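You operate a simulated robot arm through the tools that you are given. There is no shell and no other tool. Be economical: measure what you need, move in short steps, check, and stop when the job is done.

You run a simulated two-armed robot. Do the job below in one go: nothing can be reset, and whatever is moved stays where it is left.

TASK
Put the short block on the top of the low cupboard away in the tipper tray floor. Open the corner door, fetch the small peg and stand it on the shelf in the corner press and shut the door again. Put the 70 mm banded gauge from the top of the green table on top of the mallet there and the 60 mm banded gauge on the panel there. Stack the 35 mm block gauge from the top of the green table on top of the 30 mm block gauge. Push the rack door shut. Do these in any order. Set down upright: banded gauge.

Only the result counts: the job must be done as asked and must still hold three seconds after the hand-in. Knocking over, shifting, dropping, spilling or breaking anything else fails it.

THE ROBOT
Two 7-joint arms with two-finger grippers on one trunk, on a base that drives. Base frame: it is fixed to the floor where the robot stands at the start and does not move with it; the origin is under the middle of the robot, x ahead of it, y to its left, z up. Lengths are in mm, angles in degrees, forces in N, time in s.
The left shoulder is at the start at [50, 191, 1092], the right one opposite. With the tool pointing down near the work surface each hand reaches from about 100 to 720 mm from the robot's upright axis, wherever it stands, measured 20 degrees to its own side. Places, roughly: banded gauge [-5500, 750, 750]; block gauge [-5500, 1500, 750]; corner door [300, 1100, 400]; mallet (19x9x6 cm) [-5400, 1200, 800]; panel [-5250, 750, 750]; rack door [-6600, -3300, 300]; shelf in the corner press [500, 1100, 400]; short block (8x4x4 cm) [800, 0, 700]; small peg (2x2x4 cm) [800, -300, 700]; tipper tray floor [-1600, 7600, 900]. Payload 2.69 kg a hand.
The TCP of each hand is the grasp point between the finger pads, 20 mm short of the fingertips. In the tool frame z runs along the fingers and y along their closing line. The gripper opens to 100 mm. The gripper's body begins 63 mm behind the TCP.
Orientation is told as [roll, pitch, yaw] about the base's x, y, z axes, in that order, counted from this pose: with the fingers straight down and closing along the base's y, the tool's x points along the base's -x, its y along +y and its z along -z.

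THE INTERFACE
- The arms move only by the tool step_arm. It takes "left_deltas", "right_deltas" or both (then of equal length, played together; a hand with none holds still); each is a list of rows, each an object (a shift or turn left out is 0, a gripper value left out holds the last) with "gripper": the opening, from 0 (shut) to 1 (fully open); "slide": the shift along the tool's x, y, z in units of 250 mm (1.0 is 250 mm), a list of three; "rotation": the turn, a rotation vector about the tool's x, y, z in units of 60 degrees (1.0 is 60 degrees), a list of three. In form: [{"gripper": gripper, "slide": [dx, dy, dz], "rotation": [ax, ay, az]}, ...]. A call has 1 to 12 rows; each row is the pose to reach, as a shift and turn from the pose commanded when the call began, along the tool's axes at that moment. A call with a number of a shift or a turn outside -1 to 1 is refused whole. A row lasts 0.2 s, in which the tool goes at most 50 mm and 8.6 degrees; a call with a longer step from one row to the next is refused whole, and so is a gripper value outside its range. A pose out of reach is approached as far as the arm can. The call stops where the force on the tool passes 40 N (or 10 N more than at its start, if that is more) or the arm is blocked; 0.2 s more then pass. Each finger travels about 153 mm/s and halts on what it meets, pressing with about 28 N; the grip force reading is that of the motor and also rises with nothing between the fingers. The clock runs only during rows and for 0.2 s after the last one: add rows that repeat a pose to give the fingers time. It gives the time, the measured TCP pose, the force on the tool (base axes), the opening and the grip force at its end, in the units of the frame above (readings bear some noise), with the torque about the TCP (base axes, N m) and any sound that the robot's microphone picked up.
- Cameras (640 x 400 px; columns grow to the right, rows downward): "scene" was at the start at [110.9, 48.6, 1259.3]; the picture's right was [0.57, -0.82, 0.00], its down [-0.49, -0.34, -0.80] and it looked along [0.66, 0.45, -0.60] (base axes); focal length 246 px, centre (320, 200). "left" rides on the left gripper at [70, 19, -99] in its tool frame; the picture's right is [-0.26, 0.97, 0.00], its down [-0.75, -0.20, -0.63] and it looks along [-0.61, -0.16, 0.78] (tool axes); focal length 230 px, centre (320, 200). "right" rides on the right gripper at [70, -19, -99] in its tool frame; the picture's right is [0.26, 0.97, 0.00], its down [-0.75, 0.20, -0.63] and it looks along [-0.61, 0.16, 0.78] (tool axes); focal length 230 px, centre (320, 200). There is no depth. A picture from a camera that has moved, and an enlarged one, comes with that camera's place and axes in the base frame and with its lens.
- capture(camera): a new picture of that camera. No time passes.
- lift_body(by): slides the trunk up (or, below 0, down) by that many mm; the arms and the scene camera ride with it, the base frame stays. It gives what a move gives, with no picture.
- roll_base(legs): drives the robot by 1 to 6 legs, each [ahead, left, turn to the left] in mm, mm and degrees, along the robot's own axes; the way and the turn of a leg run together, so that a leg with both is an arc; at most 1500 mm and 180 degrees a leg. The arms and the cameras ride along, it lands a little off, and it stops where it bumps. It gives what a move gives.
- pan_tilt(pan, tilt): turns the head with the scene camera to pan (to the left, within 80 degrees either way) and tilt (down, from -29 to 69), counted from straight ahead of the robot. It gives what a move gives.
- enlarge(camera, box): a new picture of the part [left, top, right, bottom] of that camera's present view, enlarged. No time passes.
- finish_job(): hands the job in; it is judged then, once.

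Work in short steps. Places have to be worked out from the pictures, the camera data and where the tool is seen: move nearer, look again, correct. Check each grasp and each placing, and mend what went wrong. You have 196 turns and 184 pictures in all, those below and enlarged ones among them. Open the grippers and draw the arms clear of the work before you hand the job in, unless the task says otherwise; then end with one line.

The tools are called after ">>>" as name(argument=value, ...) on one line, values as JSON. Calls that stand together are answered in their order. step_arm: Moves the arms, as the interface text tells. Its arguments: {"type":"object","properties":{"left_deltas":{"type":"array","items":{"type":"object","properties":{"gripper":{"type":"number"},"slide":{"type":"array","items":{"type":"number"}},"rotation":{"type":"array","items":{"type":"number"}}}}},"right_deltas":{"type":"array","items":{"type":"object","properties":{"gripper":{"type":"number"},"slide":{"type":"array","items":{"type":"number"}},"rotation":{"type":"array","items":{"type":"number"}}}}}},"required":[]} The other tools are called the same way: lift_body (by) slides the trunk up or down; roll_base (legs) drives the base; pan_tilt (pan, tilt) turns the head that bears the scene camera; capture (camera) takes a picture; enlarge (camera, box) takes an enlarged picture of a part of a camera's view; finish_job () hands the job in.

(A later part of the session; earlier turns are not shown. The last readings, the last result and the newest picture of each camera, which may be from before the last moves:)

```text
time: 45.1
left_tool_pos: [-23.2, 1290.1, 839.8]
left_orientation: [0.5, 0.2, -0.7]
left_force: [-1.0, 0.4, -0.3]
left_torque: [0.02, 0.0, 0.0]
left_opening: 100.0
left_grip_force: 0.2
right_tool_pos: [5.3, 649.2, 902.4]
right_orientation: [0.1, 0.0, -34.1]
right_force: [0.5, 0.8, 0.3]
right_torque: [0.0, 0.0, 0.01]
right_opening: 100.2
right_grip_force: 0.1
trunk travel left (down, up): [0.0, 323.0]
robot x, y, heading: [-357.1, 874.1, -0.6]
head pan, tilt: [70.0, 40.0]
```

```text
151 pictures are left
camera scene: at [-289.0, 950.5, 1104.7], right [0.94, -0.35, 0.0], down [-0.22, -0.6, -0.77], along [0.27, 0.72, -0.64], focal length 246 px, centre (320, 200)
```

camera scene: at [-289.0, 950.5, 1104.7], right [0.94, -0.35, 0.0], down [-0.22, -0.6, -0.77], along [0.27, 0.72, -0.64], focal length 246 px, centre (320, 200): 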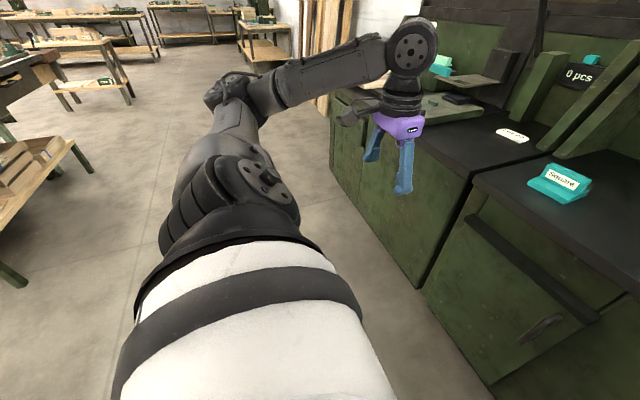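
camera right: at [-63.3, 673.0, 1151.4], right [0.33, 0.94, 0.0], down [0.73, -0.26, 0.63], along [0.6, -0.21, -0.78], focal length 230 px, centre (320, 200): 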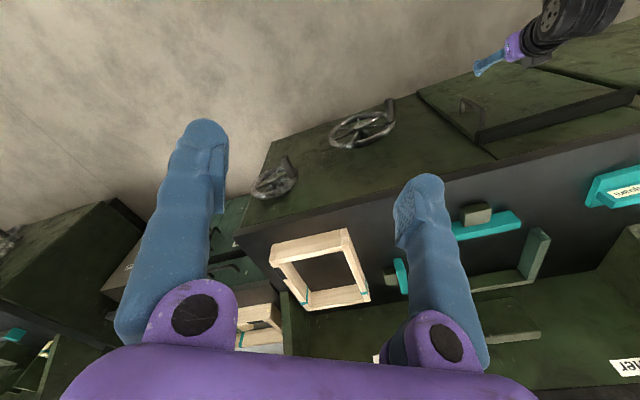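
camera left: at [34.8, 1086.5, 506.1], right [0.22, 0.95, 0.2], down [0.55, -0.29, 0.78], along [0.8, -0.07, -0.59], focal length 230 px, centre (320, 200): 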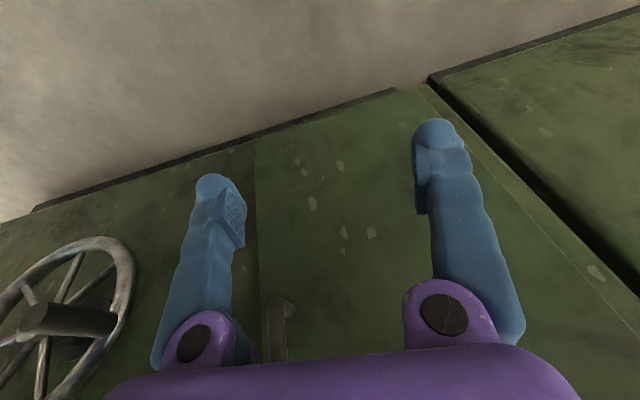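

Elbow is now out to the left and up. I move at height toward the handle with a mild pitch of −20.

>>> step_arm(left_deltas=[{"slide": [-0.1, -0.14, 0.03], "rotation": [0, -0.05, 0]}, {"slide": [-0.2, -0.28, 0.06], "rotation": [0, -0.1, 0]}, {"slide": [-0.3, -0.42, 0.09], "rotation": [0, -0.15, 0]}, {"slide": [-0.4, -0.56, 0.12], "rotation": [0, -0.2, 0]}, {"slide": [-0.5, -0.7, 0.15], "rotation": [0, -0.25, 0]}, {"slide": [-0.6, -0.84, 0.18], "rotation": [0, -0.3, 0]}, {"slide": [-0.7, -0.98, 0.24], "rotation": [0, -0.333, 0]}, {"slide": [-0.7, -0.98, 0.24], "rotation": [0, -0.333, 0]}])

>>> capture(camera="scene")

```text
time: 46.9
left_tool_pos: [148.1, 1045.7, 780.7]
left_orientation: [0.6, -19.9, -0.7]
left_force: [0.1, 0.4, -0.1]
left_torque: [0.01, 0.02, 0.0]
left_opening: 100.1
left_grip_force: 0.1
right_tool_pos: [4.3, 650.6, 902.7]
right_orientation: [0.1, 0.0, -34.0]
right_force: [0.0, 0.0, 0.0]
right_torque: [-0.02, 0.01, -0.02]
right_opening: 100.2
right_grip_force: 0.0
trunk travel left (down, up): [0.0, 323.0]
robot x, y, heading: [-361.1, 872.2, -0.4]
head pan, tilt: [70.0, 40.0]
```

```text
150 pictures are left
camera scene: at [-289.0, 950.5, 1104.7], right [0.94, -0.35, 0.0], down [-0.22, -0.6, -0.77], along [0.27, 0.72, -0.64], focal length 246 px, centre (320, 200)
```

scene: 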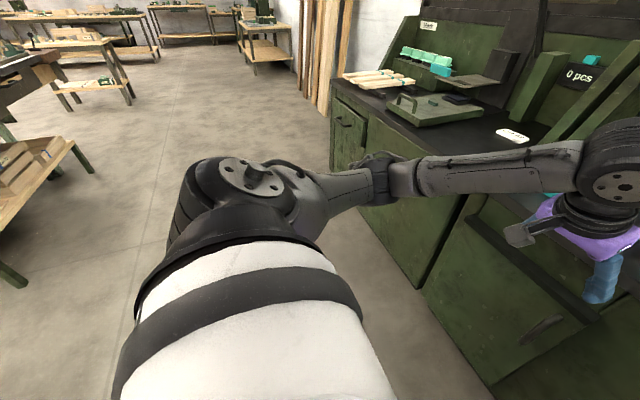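

Posture is good. Descend to pre-grasp and check.

>>> step_arm(left_deltas=[{"slide": [0.006, -0.036, 0.15]}, {"slide": [0.012, -0.072, 0.3]}, {"slide": [0.018, -0.108, 0.45]}, {"slide": [0.024, -0.144, 0.6]}, {"slide": [0.03, -0.18, 0.76]}, {"slide": [0.03, -0.18, 0.76]}])

>>> capture(camera="scene")

>>> capture(camera="left")

```text
time: 48.3
left_tool_pos: [204.8, 1002.4, 595.9]
left_orientation: [0.5, -19.8, -0.8]
left_force: [-0.1, -0.6, -0.3]
left_torque: [0.0, -0.03, -0.01]
left_opening: 99.9
left_grip_force: 0.1
right_tool_pos: [5.1, 650.2, 902.0]
right_orientation: [0.1, 0.0, -34.1]
right_force: [0.1, -0.2, -0.4]
right_torque: [0.04, -0.01, 0.01]
right_opening: 99.9
right_grip_force: 0.0
trunk travel left (down, up): [0.0, 323.0]
robot x, y, heading: [-358.7, 871.4, -0.7]
head pan, tilt: [70.0, 40.0]
```

```text
149 pictures are left
camera scene: at [-289.0, 950.6, 1104.7], right [0.94, -0.35, 0.0], down [-0.22, -0.6, -0.77], along [0.27, 0.72, -0.64], focal length 246 px, centre (320, 200)
```

scene: 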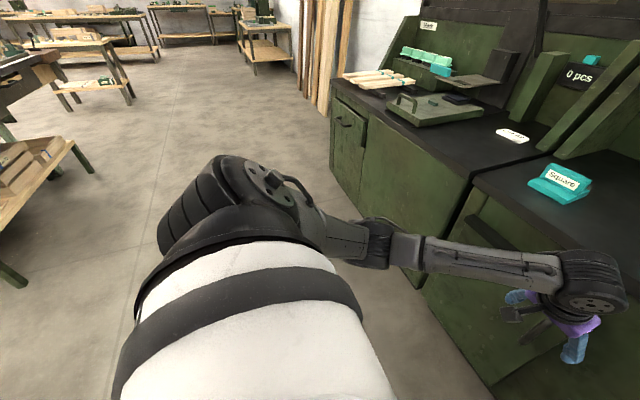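

```text
148 pictures are left
camera left: at [106.6, 1021.0, 665.3], right [0.25, 0.96, 0.1], down [0.49, -0.21, 0.85], along [0.83, -0.17, -0.53], focal length 230 px, centre (320, 200)
```

left: 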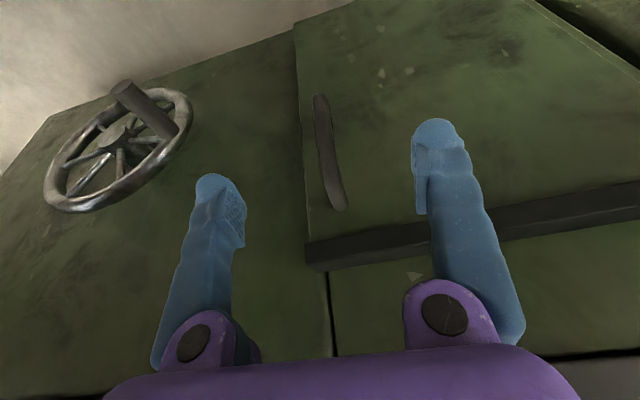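

Handle confirmed at [266,1000,510], right between the fingers. Go in and close.

>>> step_arm(left_deltas=[{"slide": [0, -0.01, 0.12]}, {"slide": [0, -0.01, 0.24]}, {"slide": [-0.04, -0.01, 0.34]}, {"slide": [-0.118, -0.01, 0.366]}, {"slide": [-0.118, -0.01, 0.366], "gripper": 0.5}, {"slide": [-0.118, -0.01, 0.366], "gripper": 0}, {"slide": [-0.118, -0.01, 0.366], "gripper": 0}])

>>> capture(camera="left")

```text
time: 49.9
left_tool_pos: [264.5, 998.9, 519.8]
left_orientation: [0.6, -19.7, -0.5]
left_force: [1.8, 20.4, 1.3]
left_torque: [-0.56, -0.16, -0.41]
left_opening: 0.0
left_grip_force: 29.3
right_tool_pos: [4.8, 651.5, 903.2]
right_orientation: [0.0, 0.0, -34.2]
right_force: [-0.1, 0.1, -0.1]
right_torque: [0.01, -0.02, 0.0]
right_opening: 99.9
right_grip_force: 0.0
trunk travel left (down, up): [0.0, 323.0]
robot x, y, heading: [-361.1, 872.3, -0.3]
head pan, tilt: [70.0, 40.0]
```

```text
147 pictures are left
camera left: at [166.2, 1018.0, 588.9], right [0.25, 0.96, 0.1], down [0.49, -0.21, 0.84], along [0.83, -0.16, -0.53], focal length 230 px, centre (320, 200)
```

left: 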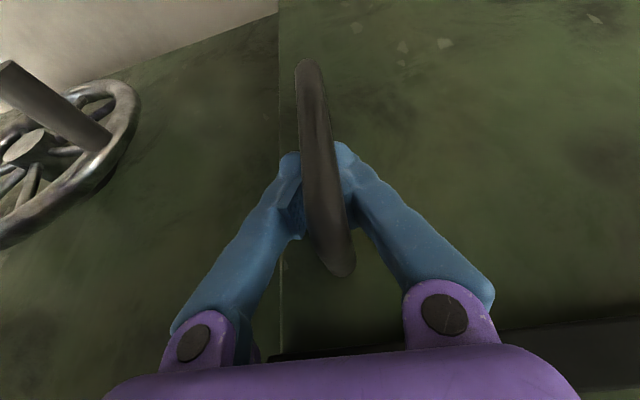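

The fingers closed behind the bar, forming a hook between handle and door — good for pulling. I pull along the hinge arc to about 30° open.

>>> step_arm(left_deltas=[{"gripper": 0, "slide": [0.065, 0.012, -0.023], "rotation": [0.021, 0, 0.059]}, {"slide": [0.129, 0.028, -0.047], "rotation": [0.0425, 0, 0.1175]}, {"slide": [0.19, 0.05, -0.07], "rotation": [0.064, 0, 0.176]}, {"slide": [0.254, 0.074, -0.092], "rotation": [0.085, 0, 0.235]}, {"slide": [0.315, 0.103, -0.114], "rotation": [0.106, 0, 0.294]}, {"slide": [0.372, 0.136, -0.135], "rotation": [0.1275, 0, 0.3525]}, {"slide": [0.427, 0.174, -0.155], "rotation": [0.149, 0, 0.411]}, {"slide": [0.481, 0.214, -0.174], "rotation": [0.17, 0, 0.47]}])

>>> capture(camera="left")

>>> pan_tilt(pan=35, tilt=50)

>>> capture(camera="scene")

```text
time: 51.7
left_tool_pos: [137.2, 1055.2, 520.1]
left_orientation: [0.4, -19.6, -30.6]
left_force: [-0.6, -0.3, 0.3]
left_torque: [0.03, -0.02, 0.02]
left_opening: 0.0
left_grip_force: 29.7
right_tool_pos: [4.9, 650.2, 902.1]
right_orientation: [0.0, 0.0, -34.0]
right_force: [-0.9, 0.6, -0.8]
right_torque: [-0.01, 0.02, 0.03]
right_opening: 100.0
right_grip_force: 0.1
trunk travel left (down, up): [0.0, 323.0]
robot x, y, heading: [-364.5, 871.5, -0.6]
head pan, tilt: [70.0, 40.0]
```

```text
146 pictures are left
camera left: at [61.9, 1120.4, 589.5], right [0.7, 0.71, 0.09], down [0.32, -0.43, 0.84], along [0.64, -0.56, -0.53], focal length 230 px, centre (320, 200)
```

left: 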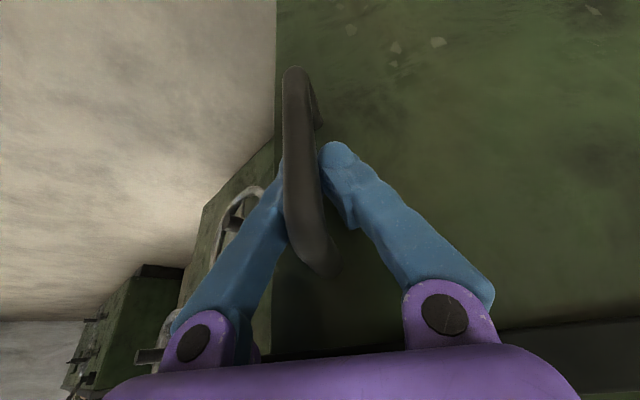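

```text
time: 52.7
left_tool_pos: [137.0, 1054.5, 521.3]
left_orientation: [0.4, -19.7, -30.6]
left_force: [0.0, 0.1, -0.7]
left_torque: [0.0, 0.03, 0.02]
left_opening: 0.1
left_grip_force: 29.4
right_tool_pos: [4.6, 649.0, 902.5]
right_orientation: [0.2, -0.1, -34.2]
right_force: [0.6, -0.5, -1.3]
right_torque: [-0.02, 0.0, 0.0]
right_opening: 99.8
right_grip_force: 0.1
trunk travel left (down, up): [0.0, 323.0]
robot x, y, heading: [-360.2, 875.4, -0.4]
head pan, tilt: [35.0, 50.0]
```

```text
145 pictures are left
camera scene: at [-255.3, 914.6, 1090.6], right [0.57, -0.82, 0.0], down [-0.63, -0.44, -0.64], along [0.53, 0.37, -0.77], focal length 246 px, centre (320, 200)
```

scene: 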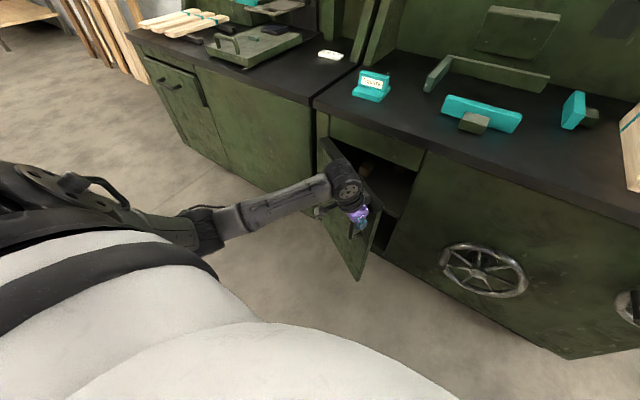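

Door follows. Continue the arc to about 70°.

>>> step_arm(left_deltas=[{"gripper": 0, "slide": [0.064, 0.013, -0.023], "rotation": [0.021, 0, 0.059]}, {"slide": [0.128, 0.026, -0.046], "rotation": [0.0425, 0, 0.1175]}, {"slide": [0.19, 0.048, -0.068], "rotation": [0.064, 0, 0.176]}, {"slide": [0.252, 0.07, -0.09], "rotation": [0.085, 0, 0.235]}, {"slide": [0.311, 0.1, -0.112], "rotation": [0.106, 0, 0.294]}, {"slide": [0.37, 0.132, -0.133], "rotation": [0.1275, 0, 0.3525]}, {"slide": [0.425, 0.17, -0.152], "rotation": [0.149, 0, 0.411]}, {"slide": [0.479, 0.208, -0.172], "rotation": [0.17, 0, 0.47]}, {"slide": [0.578, 0.3, -0.207], "rotation": [0.2125, 0, 0.5875]}])

>>> capture(camera="left")

>>> capture(camera="scene")

```text
time: 54.7
left_tool_pos: [41.0, 1196.1, 520.5]
left_orientation: [-0.3, -19.2, -68.0]
left_force: [-27.3, -4.8, -4.0]
left_torque: [0.94, -0.68, 1.16]
left_opening: 5.9
left_grip_force: 29.8
right_tool_pos: [4.2, 648.6, 903.1]
right_orientation: [0.1, -0.1, -34.1]
right_force: [0.8, 0.0, 0.4]
right_torque: [0.03, 0.01, 0.02]
right_opening: 99.9
right_grip_force: 0.0
trunk travel left (down, up): [0.0, 323.0]
robot x, y, heading: [-355.4, 871.7, -0.3]
head pan, tilt: [35.0, 50.0]
```

```text
144 pictures are left
camera left: at [22.3, 1294.7, 590.9], right [0.99, 0.13, 0.08], down [0.0, -0.54, 0.84], along [0.16, -0.83, -0.53], focal length 230 px, centre (320, 200)
```

left: 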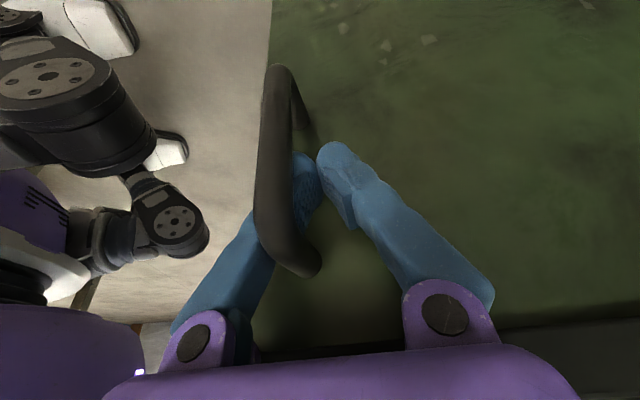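

```text
143 pictures are left
camera scene: at [-256.3, 914.7, 1090.6], right [0.57, -0.82, 0.0], down [-0.63, -0.44, -0.64], along [0.53, 0.37, -0.77], focal length 246 px, centre (320, 200)
```

scene: 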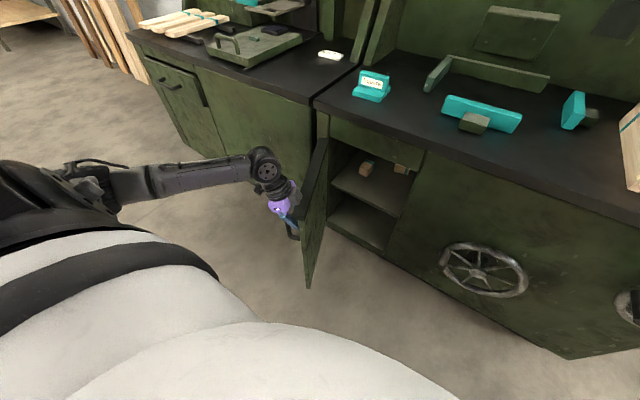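

Door ~70° open and the shelf is visible. Release: open fingers, then back out.

>>> step_arm(left_deltas=[{"gripper": 0.5}, {"gripper": 1}, {"gripper": 1}, {"gripper": 1, "slide": [0.05, 0, -0.1]}, {"gripper": 1, "slide": [0.15, 0, -0.25]}, {"gripper": 1, "slide": [0.25, 0, -0.4]}, {"gripper": 1, "slide": [0.3, 0, -0.55]}])

>>> enlarge(camera="scene", box=[280, 120, 440, 220])

```text
time: 56.3
left_tool_pos: [-2.5, 1301.3, 625.6]
left_orientation: [0.2, -19.5, -68.0]
left_force: [-0.2, -0.4, 0.4]
left_torque: [-0.01, 0.0, -0.03]
left_opening: 99.8
left_grip_force: 0.1
right_tool_pos: [5.1, 649.6, 901.7]
right_orientation: [0.0, 0.0, -34.1]
right_force: [0.3, 0.2, -0.7]
right_torque: [0.0, 0.01, 0.03]
right_opening: 100.0
right_grip_force: 0.0
trunk travel left (down, up): [0.0, 323.0]
robot x, y, heading: [-359.3, 869.7, -0.3]
head pan, tilt: [35.0, 50.0]
```

```text
4.00 times, centred on (360, 170) of scene
camera zoom: at [-255.4, 914.4, 1090.5], right [0.57, -0.82, 0.0], down [-0.63, -0.43, -0.64], along [0.53, 0.36, -0.77], focal length 984 px, centre (160, 320)
```

zoom: 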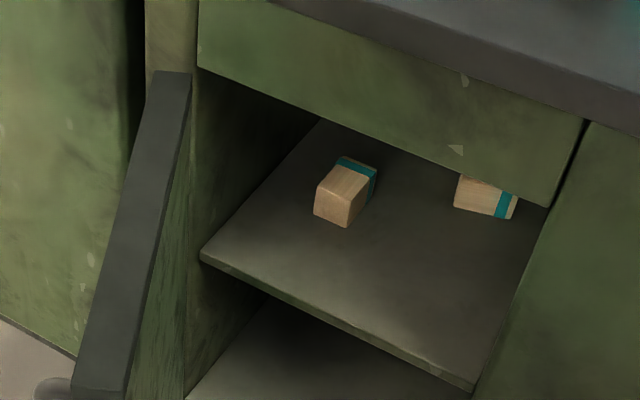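

Shelf top is ≈z 405, free near front right (~[375,1060]). Next: lift the left hand clear, then rotate back, and raise the trunk for the peg pick.

>>> step_arm(left_deltas=[{"slide": [-0.05, 0, -0.15]}, {"slide": [-0.1, 0, -0.3]}, {"slide": [-0.16, 0, -0.45], "rotation": [-0.04, 0, -0.118]}, {"slide": [-0.21, 0, -0.6], "rotation": [-0.08, 0, -0.236]}, {"slide": [-0.267, 0, -0.754], "rotation": [-0.12, 0, -0.354]}, {"slide": [-0.267, 0, -0.754], "rotation": [-0.16, 0, -0.472]}, {"slide": [-0.267, 0, -0.754], "rotation": [-0.2, 0, -0.59]}, {"slide": [-0.267, 0, -0.754], "rotation": [-0.24, 0, -0.708]}, {"slide": [-0.267, 0, -0.754], "rotation": [-0.28, 0, -0.826]}, {"slide": [-0.267, 0, -0.754], "rotation": [-0.334, 0, -0.943]}], right_deltas=[{}, {}, {"rotation": [0, 0, -0.08]}, {"rotation": [0, 0, -0.16]}, {"rotation": [0, 0, -0.24]}, {"rotation": [0, 0, -0.32]}, {"rotation": [0, 0, -0.4]}, {"rotation": [0, 0, -0.48]}, {"rotation": [0, 0, -0.56]}, {"rotation": [0, 0, -0.56]}])

>>> pan_tilt(pan=60, tilt=45)

>>> capture(camera="scene")

```text
time: 58.5
left_tool_pos: [-1.3, 1304.2, 825.6]
left_orientation: [0.1, -19.6, -8.0]
left_force: [0.0, 0.1, 0.5]
left_torque: [0.01, 0.01, 0.04]
left_opening: 100.0
left_grip_force: 0.1
right_tool_pos: [5.5, 649.3, 902.4]
right_orientation: [0.2, -0.2, -0.4]
right_force: [0.1, 0.1, 0.1]
right_torque: [0.01, 0.01, -0.01]
right_opening: 100.0
right_grip_force: 0.1
trunk travel left (down, up): [0.0, 323.0]
robot x, y, heading: [-355.2, 873.7, -0.5]
head pan, tilt: [35.0, 50.0]
```

```text
time: 59.4
left_tool_pos: [-0.3, 1303.3, 825.8]
left_orientation: [0.1, -19.7, -8.1]
left_force: [0.0, 0.0, 0.1]
left_torque: [0.01, -0.03, 0.0]
left_opening: 99.8
left_grip_force: 0.0
right_tool_pos: [4.8, 650.6, 902.3]
right_orientation: [0.1, -0.1, -0.5]
right_force: [0.5, 0.1, 0.5]
right_torque: [0.01, 0.0, -0.05]
right_opening: 100.0
right_grip_force: 0.1
trunk travel left (down, up): [0.0, 323.0]
robot x, y, heading: [-358.0, 872.3, -0.4]
head pan, tilt: [60.0, 45.0]
```

```text
141 pictures are left
camera scene: at [-277.5, 941.0, 1097.5], right [0.86, -0.51, 0.0], down [-0.36, -0.61, -0.71], along [0.36, 0.61, -0.71], focal length 246 px, centre (320, 200)
```

scene: 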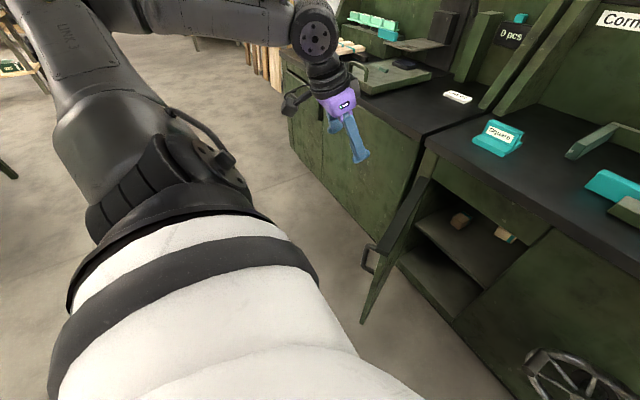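

Door stays open. Now raise the trunk, tuck the left hand back and drive to the cupboard for the peg.

>>> lift_body(by=150)

>>> step_arm(left_deltas=[{"slide": [0.15, 0, -0.05]}, {"slide": [0.3, 0, -0.1]}, {"slide": [0.45, 0, -0.16]}])

>>> roll_base(legs=[[0, -870, 0], [500, 0, 0]])

>>> pan_tilt(pan=-15, tilt=45)

>>> capture(camera="scene")

>>> capture(camera="right")

```text
time: 61.1
left_tool_pos: [-1.5, 1302.9, 976.3]
left_orientation: [0.0, -19.6, -8.0]
left_force: [0.6, 1.0, -0.5]
left_torque: [0.01, 0.0, -0.02]
left_opening: 100.0
left_grip_force: 0.1
right_tool_pos: [5.0, 648.2, 1051.9]
right_orientation: [0.2, -0.1, -0.5]
right_force: [0.4, -1.0, -0.2]
right_torque: [-0.01, -0.02, -0.02]
right_opening: 100.0
right_grip_force: 0.0
trunk travel left (down, up): [-150.0, 173.0]
robot x, y, heading: [-357.7, 871.6, -0.5]
head pan, tilt: [60.0, 45.0]
```

```text
time: 61.9
left_tool_pos: [-121.0, 1318.6, 977.8]
left_orientation: [0.1, -19.6, -8.0]
left_force: [-0.1, 0.0, 0.0]
left_torque: [0.04, -0.01, 0.03]
left_opening: 99.8
left_grip_force: 0.1
right_tool_pos: [4.4, 648.7, 1053.5]
right_orientation: [0.0, -0.1, -0.6]
right_force: [-0.6, -0.4, 0.6]
right_torque: [0.0, -0.02, -0.02]
right_opening: 100.2
right_grip_force: 0.2
trunk travel left (down, up): [-150.0, 173.0]
robot x, y, heading: [-355.2, 871.2, -0.4]
head pan, tilt: [60.0, 45.0]
```

```text
time: 72.1
left_tool_pos: [322.5, 449.8, 978.8]
left_orientation: [0.3, -19.6, -7.9]
left_force: [-0.5, 0.6, 0.6]
left_torque: [0.04, -0.02, 0.0]
left_opening: 100.2
left_grip_force: 0.0
right_tool_pos: [448.5, -220.6, 1052.4]
right_orientation: [0.2, -0.1, -0.4]
right_force: [-0.6, 0.3, 0.1]
right_torque: [-0.01, -0.05, 0.03]
right_opening: 99.9
right_grip_force: 0.1
trunk travel left (down, up): [-150.0, 173.0]
robot x, y, heading: [83.9, 1.8, -0.1]
head pan, tilt: [60.0, 45.0]
stopped in leg 2: the robot was blocked; the commanded pose is now the measured one
```

```text
time: 73.5
left_tool_pos: [323.0, 450.6, 977.1]
left_orientation: [0.1, -19.6, -7.9]
left_force: [-0.3, 0.9, 0.4]
left_torque: [0.01, -0.01, -0.02]
left_opening: 100.2
left_grip_force: 0.1
right_tool_pos: [449.0, -218.8, 1053.0]
right_orientation: [0.2, 0.0, -0.3]
right_force: [1.0, 0.8, 0.8]
right_torque: [-0.01, 0.0, 0.03]
right_opening: 99.9
right_grip_force: 0.0
trunk travel left (down, up): [-150.0, 173.0]
robot x, y, heading: [87.5, 2.5, -0.4]
head pan, tilt: [-15.0, 45.0]
```

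```text
140 pictures are left
camera scene: at [203.8, -20.3, 1247.5], right [-0.26, -0.96, 0.0], down [-0.68, 0.19, -0.71], along [0.68, -0.19, -0.71], focal length 246 px, centre (320, 200)
```

scene: 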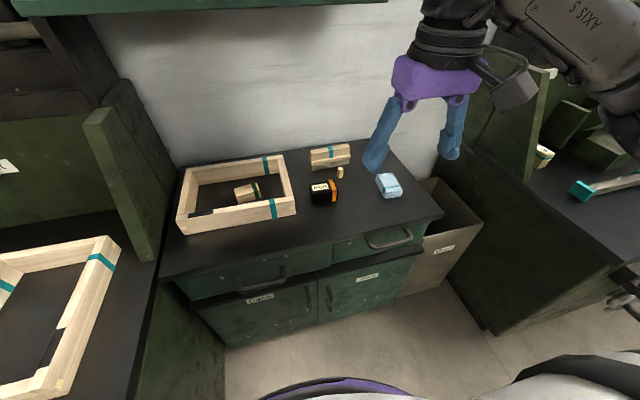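

```text
139 pictures are left
camera right: at [379.5, -237.6, 1151.5], right [-0.25, 0.97, 0.0], down [0.75, 0.2, 0.63], along [0.61, 0.16, -0.78], focal length 230 px, centre (320, 200)
```

right: 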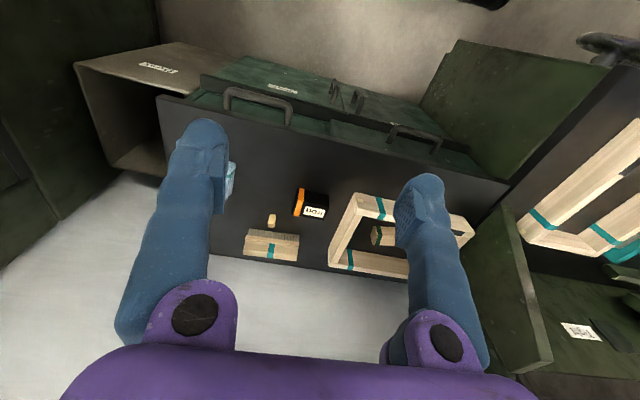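

Base touched something at x≈87 but I'm close enough. Peg triangulates to ≈[789,−252], surface z≈705; fingers must stay clear of the Iron box (y>−212). Approach with the right hand at pitch −45, half open.

>>> step_arm(right_deltas=[{"slide": [-0.15, -0.02, 0.05], "rotation": [0, -0.12, 0], "gripper": 0.6}, {"slide": [-0.3, -0.04, 0.1], "rotation": [0, -0.24, 0]}, {"slide": [-0.45, -0.06, 0.15], "rotation": [0, -0.36, 0]}, {"slide": [-0.6, -0.08, 0.25], "rotation": [0, -0.48, 0]}, {"slide": [-0.75, -0.1, 0.35], "rotation": [0, -0.6, 0]}, {"slide": [-0.9, -0.12, 0.45], "rotation": [0, -0.72, 0]}, {"slide": [-0.96, -0.132, 0.6], "rotation": [0, -0.75, 0]}, {"slide": [-0.96, -0.132, 0.6], "rotation": [0, -0.75, 0]}])

>>> capture(camera="right")

>>> enlarge(camera="scene", box=[160, 100, 480, 300])

```text
time: 75.3
left_tool_pos: [322.5, 451.3, 977.6]
left_orientation: [0.2, -19.6, -8.0]
left_force: [-0.5, -0.4, 0.1]
left_torque: [-0.02, 0.0, -0.02]
left_opening: 100.0
left_grip_force: 0.1
right_tool_pos: [687.4, -254.7, 900.5]
right_orientation: [0.1, -45.2, -0.3]
right_force: [0.0, -0.3, 0.2]
right_torque: [0.01, 0.03, -0.03]
right_opening: 60.2
right_grip_force: 0.1
trunk travel left (down, up): [-150.0, 173.0]
robot x, y, heading: [84.5, 1.0, -0.6]
head pan, tilt: [-15.0, 45.0]
```

```text
138 pictures are left
camera right: at [568.6, -272.7, 921.4], right [-0.18, 0.97, -0.18], down [0.08, 0.2, 0.98], along [0.98, 0.16, -0.12], focal length 230 px, centre (320, 200)
```

right: 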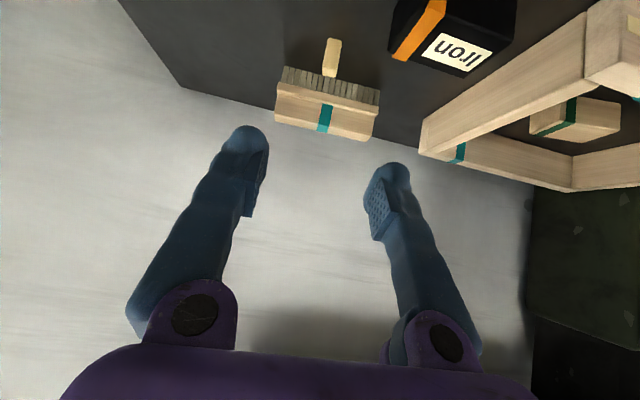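

```text
2.00 times, centred on (320, 200) of scene
camera zoom: at [203.7, -20.2, 1247.5], right [-0.26, -0.96, 0.0], down [-0.68, 0.19, -0.71], along [0.68, -0.19, -0.71], focal length 492 px, centre (320, 200)
```

zoom: 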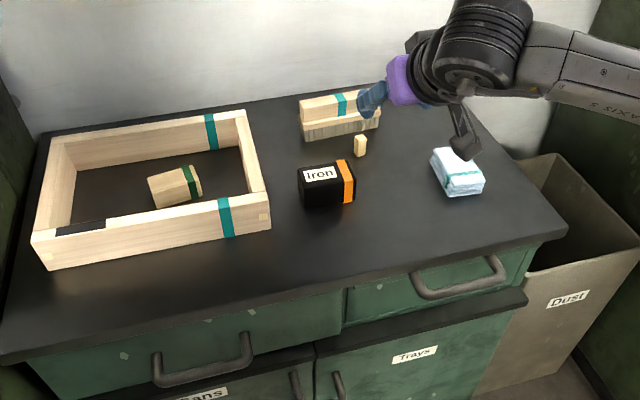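

Peg centre solved as [789,−252,745] so the surface is z≈725. Move above it, descend vertically, and close.

>>> step_arm(right_deltas=[{"slide": [-0.016, 0.004, 0.176]}, {"slide": [-0.032, 0.008, 0.352]}, {"slide": [-0.048, 0.012, 0.528]}, {"slide": [0.01, 0.012, 0.586]}, {"slide": [0.07, 0.012, 0.646]}])

>>> capture(camera="right")

>>> enlarge(camera="scene", box=[270, 125, 430, 225])

```text
time: 76.5
left_tool_pos: [323.2, 449.7, 977.4]
left_orientation: [0.1, -19.7, -7.9]
left_force: [-0.4, 0.7, 0.1]
left_torque: [-0.01, 0.02, 0.03]
left_opening: 99.9
left_grip_force: 0.0
right_tool_pos: [790.8, -249.6, 774.1]
right_orientation: [0.1, -45.1, -0.2]
right_force: [0.0, 0.9, 0.5]
right_torque: [0.03, 0.03, -0.02]
right_opening: 59.8
right_grip_force: 0.1
trunk travel left (down, up): [-150.0, 173.0]
robot x, y, heading: [86.6, 4.7, -0.5]
head pan, tilt: [-15.0, 45.0]
```

```text
136 pictures are left
camera right: at [671.3, -268.2, 795.6], right [-0.18, 0.97, -0.18], down [0.09, 0.2, 0.98], along [0.98, 0.16, -0.12], focal length 230 px, centre (320, 200)
```

right: 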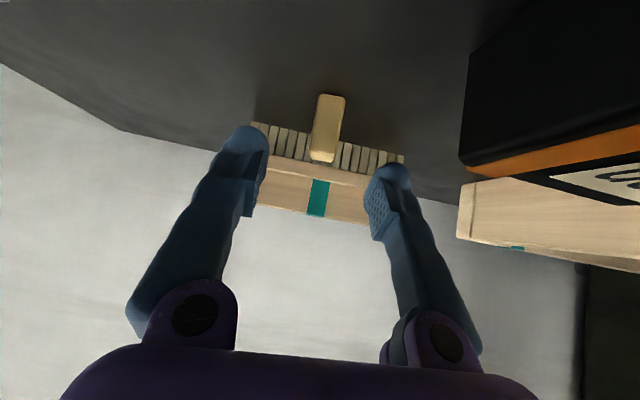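

```text
4.00 times, centred on (350, 175) of scene
camera zoom: at [203.9, -20.4, 1247.5], right [-0.26, -0.96, 0.0], down [-0.68, 0.19, -0.71], along [0.68, -0.19, -0.71], focal length 984 px, centre (200, 300)
```

zoom: 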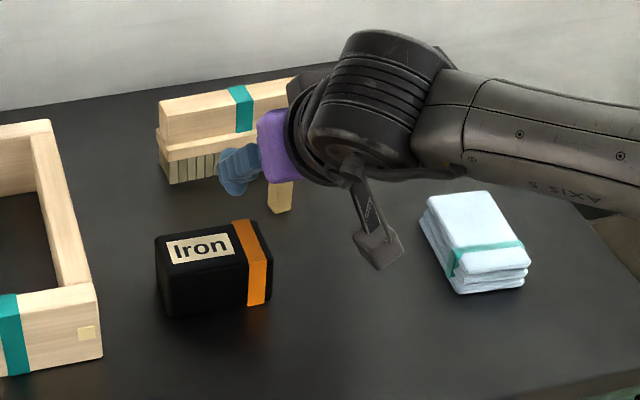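

Peg nearly centered (≈[785,−252]). Fine descent 21 mm and close.

>>> step_arm(right_deltas=[{"slide": [0.035, -0.012, 0.024]}, {"slide": [0.07, -0.012, 0.048]}, {"slide": [0.07, -0.012, 0.048], "gripper": 0.3}, {"slide": [0.07, -0.012, 0.048], "gripper": 0}, {"slide": [0.07, -0.012, 0.048], "gripper": 0}])

>>> capture(camera="right")

```text
time: 77.7
left_tool_pos: [322.4, 451.1, 978.3]
left_orientation: [0.1, -19.6, -7.9]
left_force: [0.3, 0.8, 0.0]
left_torque: [0.01, 0.02, 0.01]
left_opening: 100.0
left_grip_force: 0.0
right_tool_pos: [786.3, -252.8, 754.1]
right_orientation: [0.1, -45.1, -0.3]
right_force: [-0.4, 0.3, -0.7]
right_torque: [-0.01, -0.03, 0.01]
right_opening: 11.5
right_grip_force: 28.3
trunk travel left (down, up): [-150.0, 173.0]
robot x, y, heading: [88.9, 0.5, -0.3]
head pan, tilt: [-15.0, 45.0]
```

```text
134 pictures are left
camera right: at [667.7, -271.6, 774.5], right [-0.18, 0.97, -0.18], down [0.09, 0.2, 0.98], along [0.98, 0.16, -0.12], focal length 230 px, centre (320, 200)
```

right: 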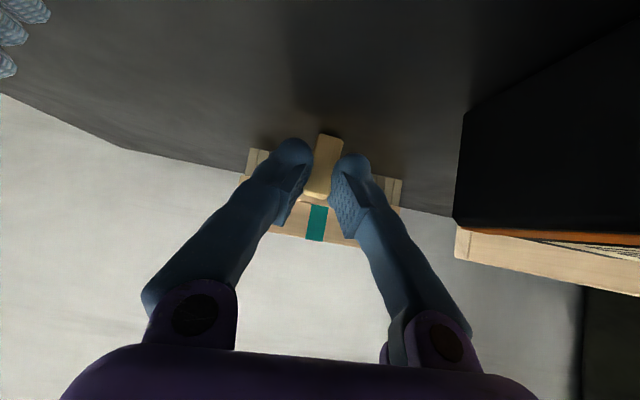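

Grip closed at 11.5 mm on the peg. Lift straight up and check it.

>>> step_arm(right_deltas=[{"slide": [-0.07, 0, -0.07]}, {"slide": [-0.17, 0, -0.17]}, {"slide": [-0.28, 0, -0.28]}, {"slide": [-0.38, 0, -0.38]}, {"slide": [-0.4, 0, -0.54]}, {"slide": [-0.42, 0, -0.72]}, {"slide": [-0.42, 0, -0.9]}, {"slide": [-0.42, 0, -1]}])

>>> capture(camera="right")

>>> capture(camera="scene")

```text
time: 79.5
left_tool_pos: [322.8, 450.8, 977.1]
left_orientation: [0.2, -19.6, -7.9]
left_force: [-0.2, 0.4, -0.3]
left_torque: [0.0, -0.05, 0.02]
left_opening: 100.1
left_grip_force: 0.0
right_tool_pos: [683.0, -253.7, 1006.0]
right_orientation: [0.1, -45.1, -0.3]
right_force: [-0.4, 0.5, 1.1]
right_torque: [0.01, 0.0, 0.0]
right_opening: 11.1
right_grip_force: 28.2
trunk travel left (down, up): [-150.0, 173.0]
robot x, y, heading: [87.1, 3.7, -0.3]
head pan, tilt: [-15.0, 45.0]
```

```text
133 pictures are left
camera right: at [564.4, -272.4, 1027.1], right [-0.18, 0.97, -0.18], down [0.09, 0.2, 0.98], along [0.98, 0.16, -0.12], focal length 230 px, centre (320, 200)
```

right: 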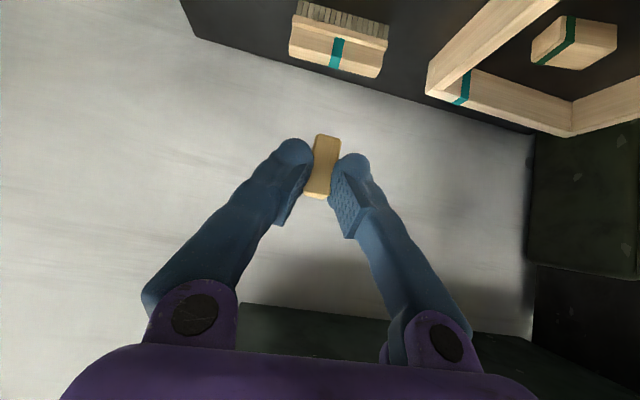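

```text
132 pictures are left
camera scene: at [203.5, -20.3, 1247.5], right [-0.26, -0.96, 0.0], down [-0.68, 0.19, -0.71], along [0.68, -0.19, -0.71], focal length 246 px, centre (320, 200)
```

scene: 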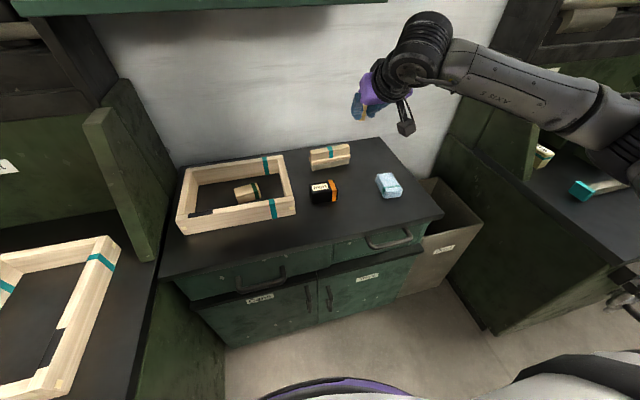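

Peg held upright. Retract the hand toward the robot, then drive back and left to the corner press.

>>> step_arm(right_deltas=[{"slide": [0.12, 0, -0.12]}, {"slide": [0.24, 0, -0.24]}, {"slide": [0.36, 0, -0.36]}, {"slide": [0.48, 0, -0.48]}, {"slide": [0.6, 0, -0.6]}, {"slide": [0.65, 0, -0.65]}, {"slide": [0.65, 0, -0.65]}])

>>> roll_base(legs=[[-430, 0, 0], [0, 600, 0], [0, 600, 0]])

>>> pan_tilt(pan=0, tilt=50)

>>> capture(camera="scene")

```text
time: 81.1
left_tool_pos: [321.2, 451.4, 978.5]
left_orientation: [0.1, -19.5, -7.9]
left_force: [0.3, -1.2, -0.1]
left_torque: [-0.01, 0.01, -0.02]
left_opening: 100.0
left_grip_force: 0.0
right_tool_pos: [507.8, -250.5, 1019.6]
right_orientation: [0.1, -45.0, -0.2]
right_force: [0.5, -0.5, 0.5]
right_torque: [0.02, 0.02, 0.0]
right_opening: 11.2
right_grip_force: 28.1
right hand out of reach, approached as far as the arm can: row 5, 6, 7
trunk travel left (down, up): [-150.0, 173.0]
robot x, y, heading: [90.7, 3.1, -0.4]
head pan, tilt: [-15.0, 45.0]
```

```text
time: 94.5
left_tool_pos: [-128.0, 1665.6, 977.2]
left_orientation: [0.1, -19.5, -6.8]
left_force: [-0.2, -0.3, -0.9]
left_torque: [0.01, -0.04, 0.01]
left_opening: 100.2
left_grip_force: 0.0
right_tool_pos: [70.5, 967.7, 1020.2]
right_orientation: [0.0, -45.0, 0.8]
right_force: [0.3, 0.0, -0.2]
right_torque: [0.01, 0.0, -0.02]
right_opening: 11.2
right_grip_force: 28.4
trunk travel left (down, up): [-150.0, 173.0]
robot x, y, heading: [-358.7, 1214.1, 0.8]
head pan, tilt: [-15.0, 45.0]
```

```text
time: 95.3
left_tool_pos: [-128.1, 1666.5, 977.1]
left_orientation: [0.2, -19.6, -6.8]
left_force: [0.1, -0.6, -0.8]
left_torque: [0.0, -0.01, 0.0]
left_opening: 100.0
left_grip_force: 0.0
right_tool_pos: [71.9, 967.3, 1019.9]
right_orientation: [0.0, -45.1, 0.8]
right_force: [0.4, 0.0, -0.7]
right_torque: [0.02, 0.03, -0.02]
right_opening: 11.2
right_grip_force: 27.7
trunk travel left (down, up): [-150.0, 173.0]
robot x, y, heading: [-357.8, 1213.7, 0.8]
head pan, tilt: [0.0, 50.0]
```

```text
131 pictures are left
camera scene: at [-240.1, 1213.7, 1240.6], right [0.01, -1.0, 0.0], down [-0.77, -0.01, -0.64], along [0.64, 0.01, -0.77], focal length 246 px, centre (320, 200)
```

scene: 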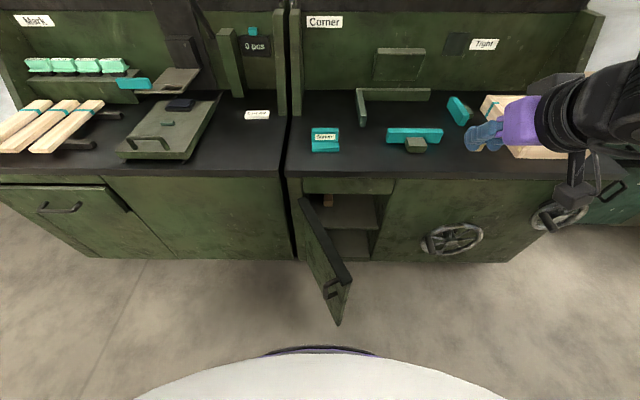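

I lower the trunk and descend the right hand in front of the opening (≈[150,1030,600]).

>>> lift_body(by=-150)

>>> step_arm(right_deltas=[{"slide": [0.075, 0.035, 0.14]}, {"slide": [0.15, 0.07, 0.28]}, {"slide": [0.225, 0.1, 0.42]}, {"slide": [0.3, 0.14, 0.56]}, {"slide": [0.38, 0.18, 0.7]}, {"slide": [0.46, 0.21, 0.84]}, {"slide": [0.544, 0.25, 0.98]}, {"slide": [0.544, 0.25, 0.98]}])

>>> capture(camera="scene")

>>> capture(camera="right")

```text
time: 97.1
left_tool_pos: [-128.2, 1665.4, 827.4]
left_orientation: [0.1, -19.6, -6.9]
left_force: [0.1, -0.2, 1.0]
left_torque: [-0.02, 0.0, -0.03]
left_opening: 99.8
left_grip_force: 0.1
right_tool_pos: [70.8, 968.3, 869.9]
right_orientation: [0.1, -44.9, 0.9]
right_force: [0.0, -0.2, -0.1]
right_torque: [-0.01, 0.0, 0.01]
right_opening: 11.2
right_grip_force: 28.1
trunk travel left (down, up): [0.0, 323.0]
robot x, y, heading: [-355.0, 1210.9, 0.7]
head pan, tilt: [0.0, 50.0]
```

```text
time: 98.9
left_tool_pos: [-127.3, 1665.7, 826.8]
left_orientation: [0.0, -19.6, -6.8]
left_force: [0.0, -0.7, -0.4]
left_torque: [0.01, -0.03, -0.01]
left_opening: 99.9
left_grip_force: 0.0
right_tool_pos: [146.0, 1029.6, 602.0]
right_orientation: [0.1, -45.1, 0.7]
right_force: [0.1, 0.2, -0.5]
right_torque: [0.0, 0.01, -0.01]
right_opening: 10.8
right_grip_force: 28.3
trunk travel left (down, up): [0.0, 323.0]
robot x, y, heading: [-359.2, 1213.0, 0.9]
head pan, tilt: [0.0, 50.0]
```

```text
130 pictures are left
camera scene: at [-240.1, 1213.9, 1090.6], right [0.01, -1.0, 0.0], down [-0.77, -0.01, -0.64], along [0.64, 0.01, -0.77], focal length 246 px, centre (320, 200)
```

scene: 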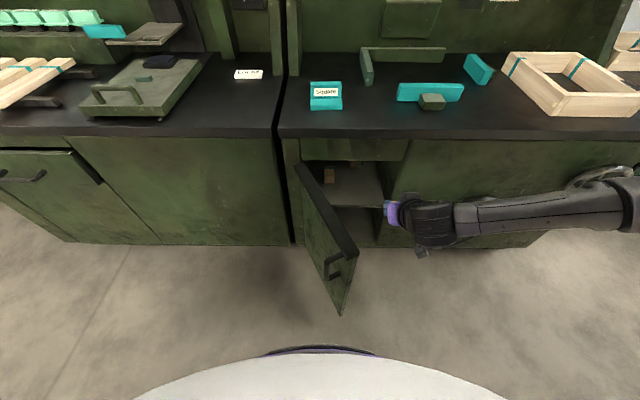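

```text
129 pictures are left
camera right: at [27.6, 1009.0, 622.4], right [-0.2, 0.96, -0.18], down [0.08, 0.2, 0.98], along [0.98, 0.18, -0.12], focal length 230 px, centre (320, 200)
```

right: 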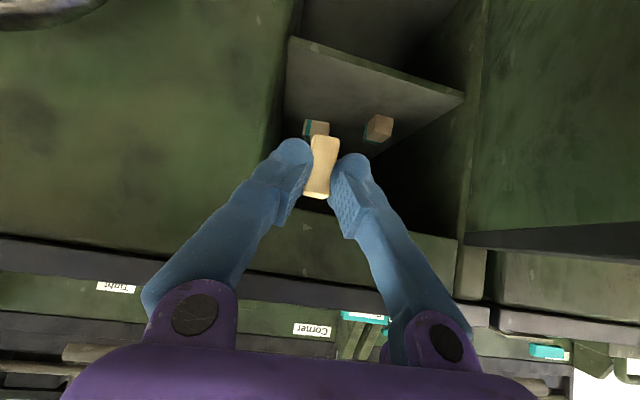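

Arm posture is good. Shelf front edge ≈ x 322–330, top z ≈ 385–396. Move the peg in over the shelf, still ~25 mm above.

>>> step_arm(right_deltas=[{"slide": [-0.022, 0.005, 0.165]}, {"slide": [-0.044, 0.01, 0.33]}, {"slide": [-0.066, 0.015, 0.495]}, {"slide": [-0.088, 0.02, 0.66]}, {"slide": [-0.11, 0.025, 0.825]}, {"slide": [-0.133, 0.03, 0.99]}, {"slide": [-0.133, 0.03, 0.99]}])

>>> capture(camera="right")

>>> enlarge(camera="scene", box=[260, 130, 420, 230])

```text
time: 100.5
left_tool_pos: [-128.7, 1665.8, 827.6]
left_orientation: [0.1, -19.6, -6.8]
left_force: [0.7, -0.1, 0.2]
left_torque: [0.0, -0.02, -0.03]
left_opening: 100.0
left_grip_force: 0.0
right_tool_pos: [343.7, 1041.7, 449.0]
right_orientation: [0.1, -44.9, 0.8]
right_force: [0.3, 0.1, 0.1]
right_torque: [0.02, -0.02, -0.03]
right_opening: 11.2
right_grip_force: 28.1
trunk travel left (down, up): [0.0, 323.0]
robot x, y, heading: [-356.8, 1214.0, 0.8]
head pan, tilt: [0.0, 50.0]
```

```text
128 pictures are left
camera right: at [224.4, 1021.3, 469.7], right [-0.2, 0.96, -0.18], down [0.08, 0.2, 0.98], along [0.98, 0.18, -0.12], focal length 230 px, centre (320, 200)
```

right: 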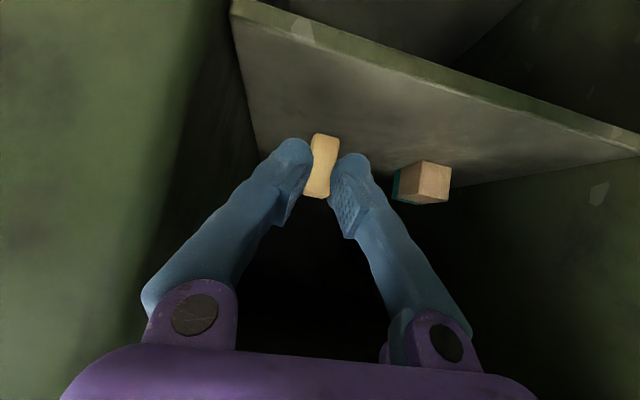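

```text
4.00 times, centred on (340, 180) of scene
camera zoom: at [-240.1, 1213.7, 1090.6], right [0.01, -1.0, 0.0], down [-0.77, -0.01, -0.64], along [0.64, 0.01, -0.77], focal length 984 px, centre (240, 280)
```

zoom: 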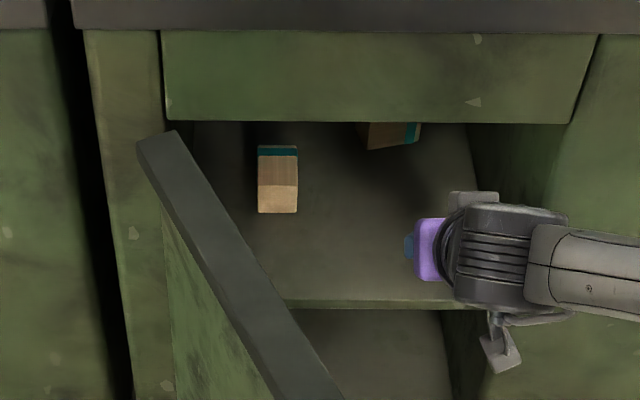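

Refined shelf: front edge x≈330, z≈377. Move further in and down, stopping ~12 mm above.

>>> step_arm(right_deltas=[{"slide": [-0.005, 0, 0.09]}, {"slide": [-0.011, 0, 0.181]}, {"slide": [-0.011, 0, 0.181]}])

>>> capture(camera="right")

>>> enlarge(camera="scene", box=[320, 160, 400, 210])

```text
time: 101.3
left_tool_pos: [-129.3, 1666.8, 826.7]
left_orientation: [0.2, -19.5, -6.8]
left_force: [0.0, -0.5, -0.4]
left_torque: [0.01, 0.0, 0.0]
left_opening: 100.0
left_grip_force: 0.0
right_tool_pos: [372.1, 1039.9, 429.3]
right_orientation: [0.2, -45.0, 0.7]
right_force: [-0.4, -0.3, 0.6]
right_torque: [-0.01, -0.01, 0.01]
right_opening: 11.6
right_grip_force: 27.8
right hand out of reach, approached as far as the arm can: row 2, 3
trunk travel left (down, up): [0.0, 323.0]
robot x, y, heading: [-356.0, 1210.2, 0.6]
head pan, tilt: [0.0, 50.0]
```

```text
126 pictures are left
camera right: at [252.8, 1019.5, 449.0], right [-0.2, 0.96, -0.18], down [0.08, 0.2, 0.98], along [0.98, 0.18, -0.12], focal length 230 px, centre (320, 200)
```

right: 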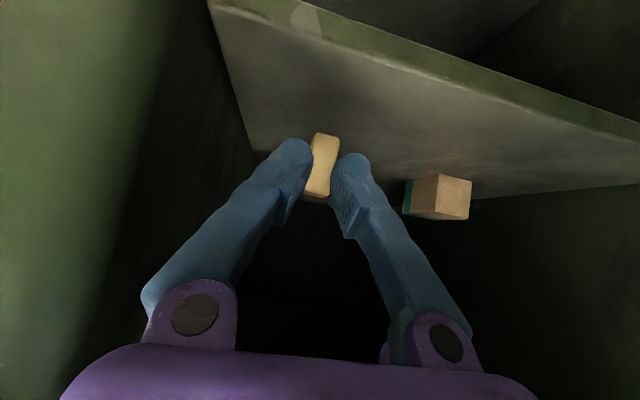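

```text
8.00 times, centred on (360, 185) of scene
camera zoom: at [-240.2, 1213.9, 1090.6], right [0.01, -1.0, 0.0], down [-0.77, -0.01, -0.64], along [0.64, 0.01, -0.77], focal length 1967 px, centre (0, 320)
```

zoom: 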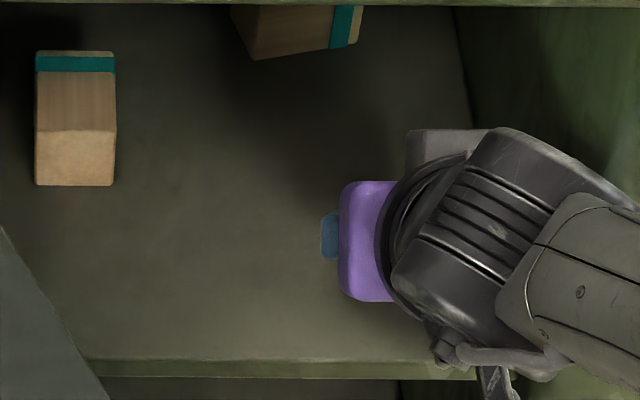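

Reach limit hit at ~25 mm over the shelf. I pull the hand back 40 mm and roll the base 45 mm ahead.

>>> step_arm(right_deltas=[{"slide": [0.056, 0, -0.056]}, {"slide": [0.113, 0, -0.113]}, {"slide": [0.113, 0, -0.113]}])

>>> roll_base(legs=[[45, 0, -0.7]])

```text
time: 102.1
left_tool_pos: [-128.6, 1666.4, 826.9]
left_orientation: [0.0, -19.5, -6.8]
left_force: [-0.2, 0.4, -0.5]
left_torque: [0.0, 0.0, 0.0]
left_opening: 100.3
left_grip_force: 0.1
right_tool_pos: [331.8, 1037.1, 429.9]
right_orientation: [0.2, -45.2, 0.8]
right_force: [0.1, 0.5, -0.3]
right_torque: [-0.01, -0.03, -0.01]
right_opening: 11.5
right_grip_force: 27.8
trunk travel left (down, up): [0.0, 323.0]
robot x, y, heading: [-357.4, 1216.0, 0.7]
head pan, tilt: [0.0, 50.0]
```

```text
time: 103.0
left_tool_pos: [-76.9, 1663.5, 827.9]
left_orientation: [0.1, -19.5, -7.5]
left_force: [0.3, 0.6, -0.3]
left_torque: [-0.03, -0.05, 0.01]
left_opening: 100.1
left_grip_force: 0.0
right_tool_pos: [376.9, 1029.3, 430.1]
right_orientation: [0.1, -45.0, 0.0]
right_force: [0.1, -0.2, -0.6]
right_torque: [-0.01, -0.01, -0.01]
right_opening: 11.0
right_grip_force: 27.8
trunk travel left (down, up): [0.0, 323.0]
robot x, y, heading: [-308.9, 1213.0, 0.0]
head pan, tilt: [0.0, 50.0]
```

In place at [377,1029,430]; lower in small steps watching force.

>>> step_arm(right_deltas=[{"slide": [0.02, 0, 0.02]}, {"slide": [0.04, 0, 0.04]}])

>>> capture(camera="right")

>>> step_arm(right_deltas=[{"slide": [0.011, 0, 0.011]}])

```text
time: 103.6
left_tool_pos: [-77.2, 1663.9, 827.5]
left_orientation: [0.0, -19.7, -7.6]
left_force: [-0.3, -0.1, 0.3]
left_torque: [0.01, -0.01, -0.02]
left_opening: 100.0
left_grip_force: 0.0
right_tool_pos: [375.6, 1028.6, 414.2]
right_orientation: [0.0, -45.0, 0.1]
right_force: [-0.3, -0.2, -0.1]
right_torque: [-0.02, 0.0, -0.01]
right_opening: 11.5
right_grip_force: 28.1
trunk travel left (down, up): [0.0, 323.0]
robot x, y, heading: [-314.7, 1214.8, 0.1]
head pan, tilt: [0.0, 50.0]
```

```text
124 pictures are left
camera right: at [256.4, 1010.6, 435.9], right [-0.18, 0.97, -0.18], down [0.08, 0.2, 0.98], along [0.98, 0.16, -0.12], focal length 230 px, centre (320, 200)
```

right: 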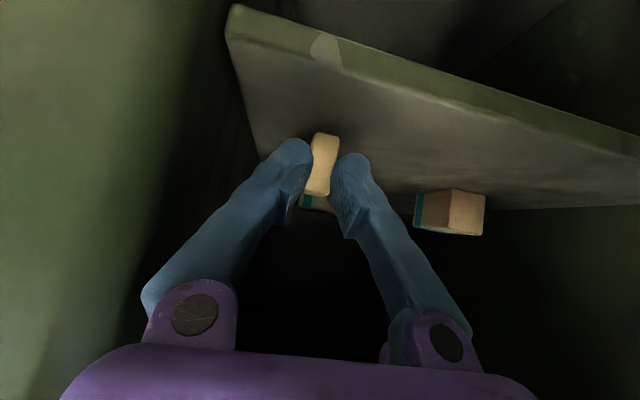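

```text
time: 104.0
left_tool_pos: [-76.5, 1663.7, 827.6]
left_orientation: [0.0, -19.6, -7.5]
left_force: [0.5, -0.3, 0.8]
left_torque: [0.02, 0.03, -0.01]
left_opening: 99.9
left_grip_force: 0.1
right_tool_pos: [375.0, 1029.9, 411.3]
right_orientation: [0.1, -44.9, 0.1]
right_force: [0.3, -0.2, 0.4]
right_torque: [0.02, 0.01, 0.01]
right_opening: 11.4
right_grip_force: 28.0
trunk travel left (down, up): [0.0, 323.0]
robot x, y, heading: [-306.4, 1212.5, 0.1]
head pan, tilt: [0.0, 50.0]
```

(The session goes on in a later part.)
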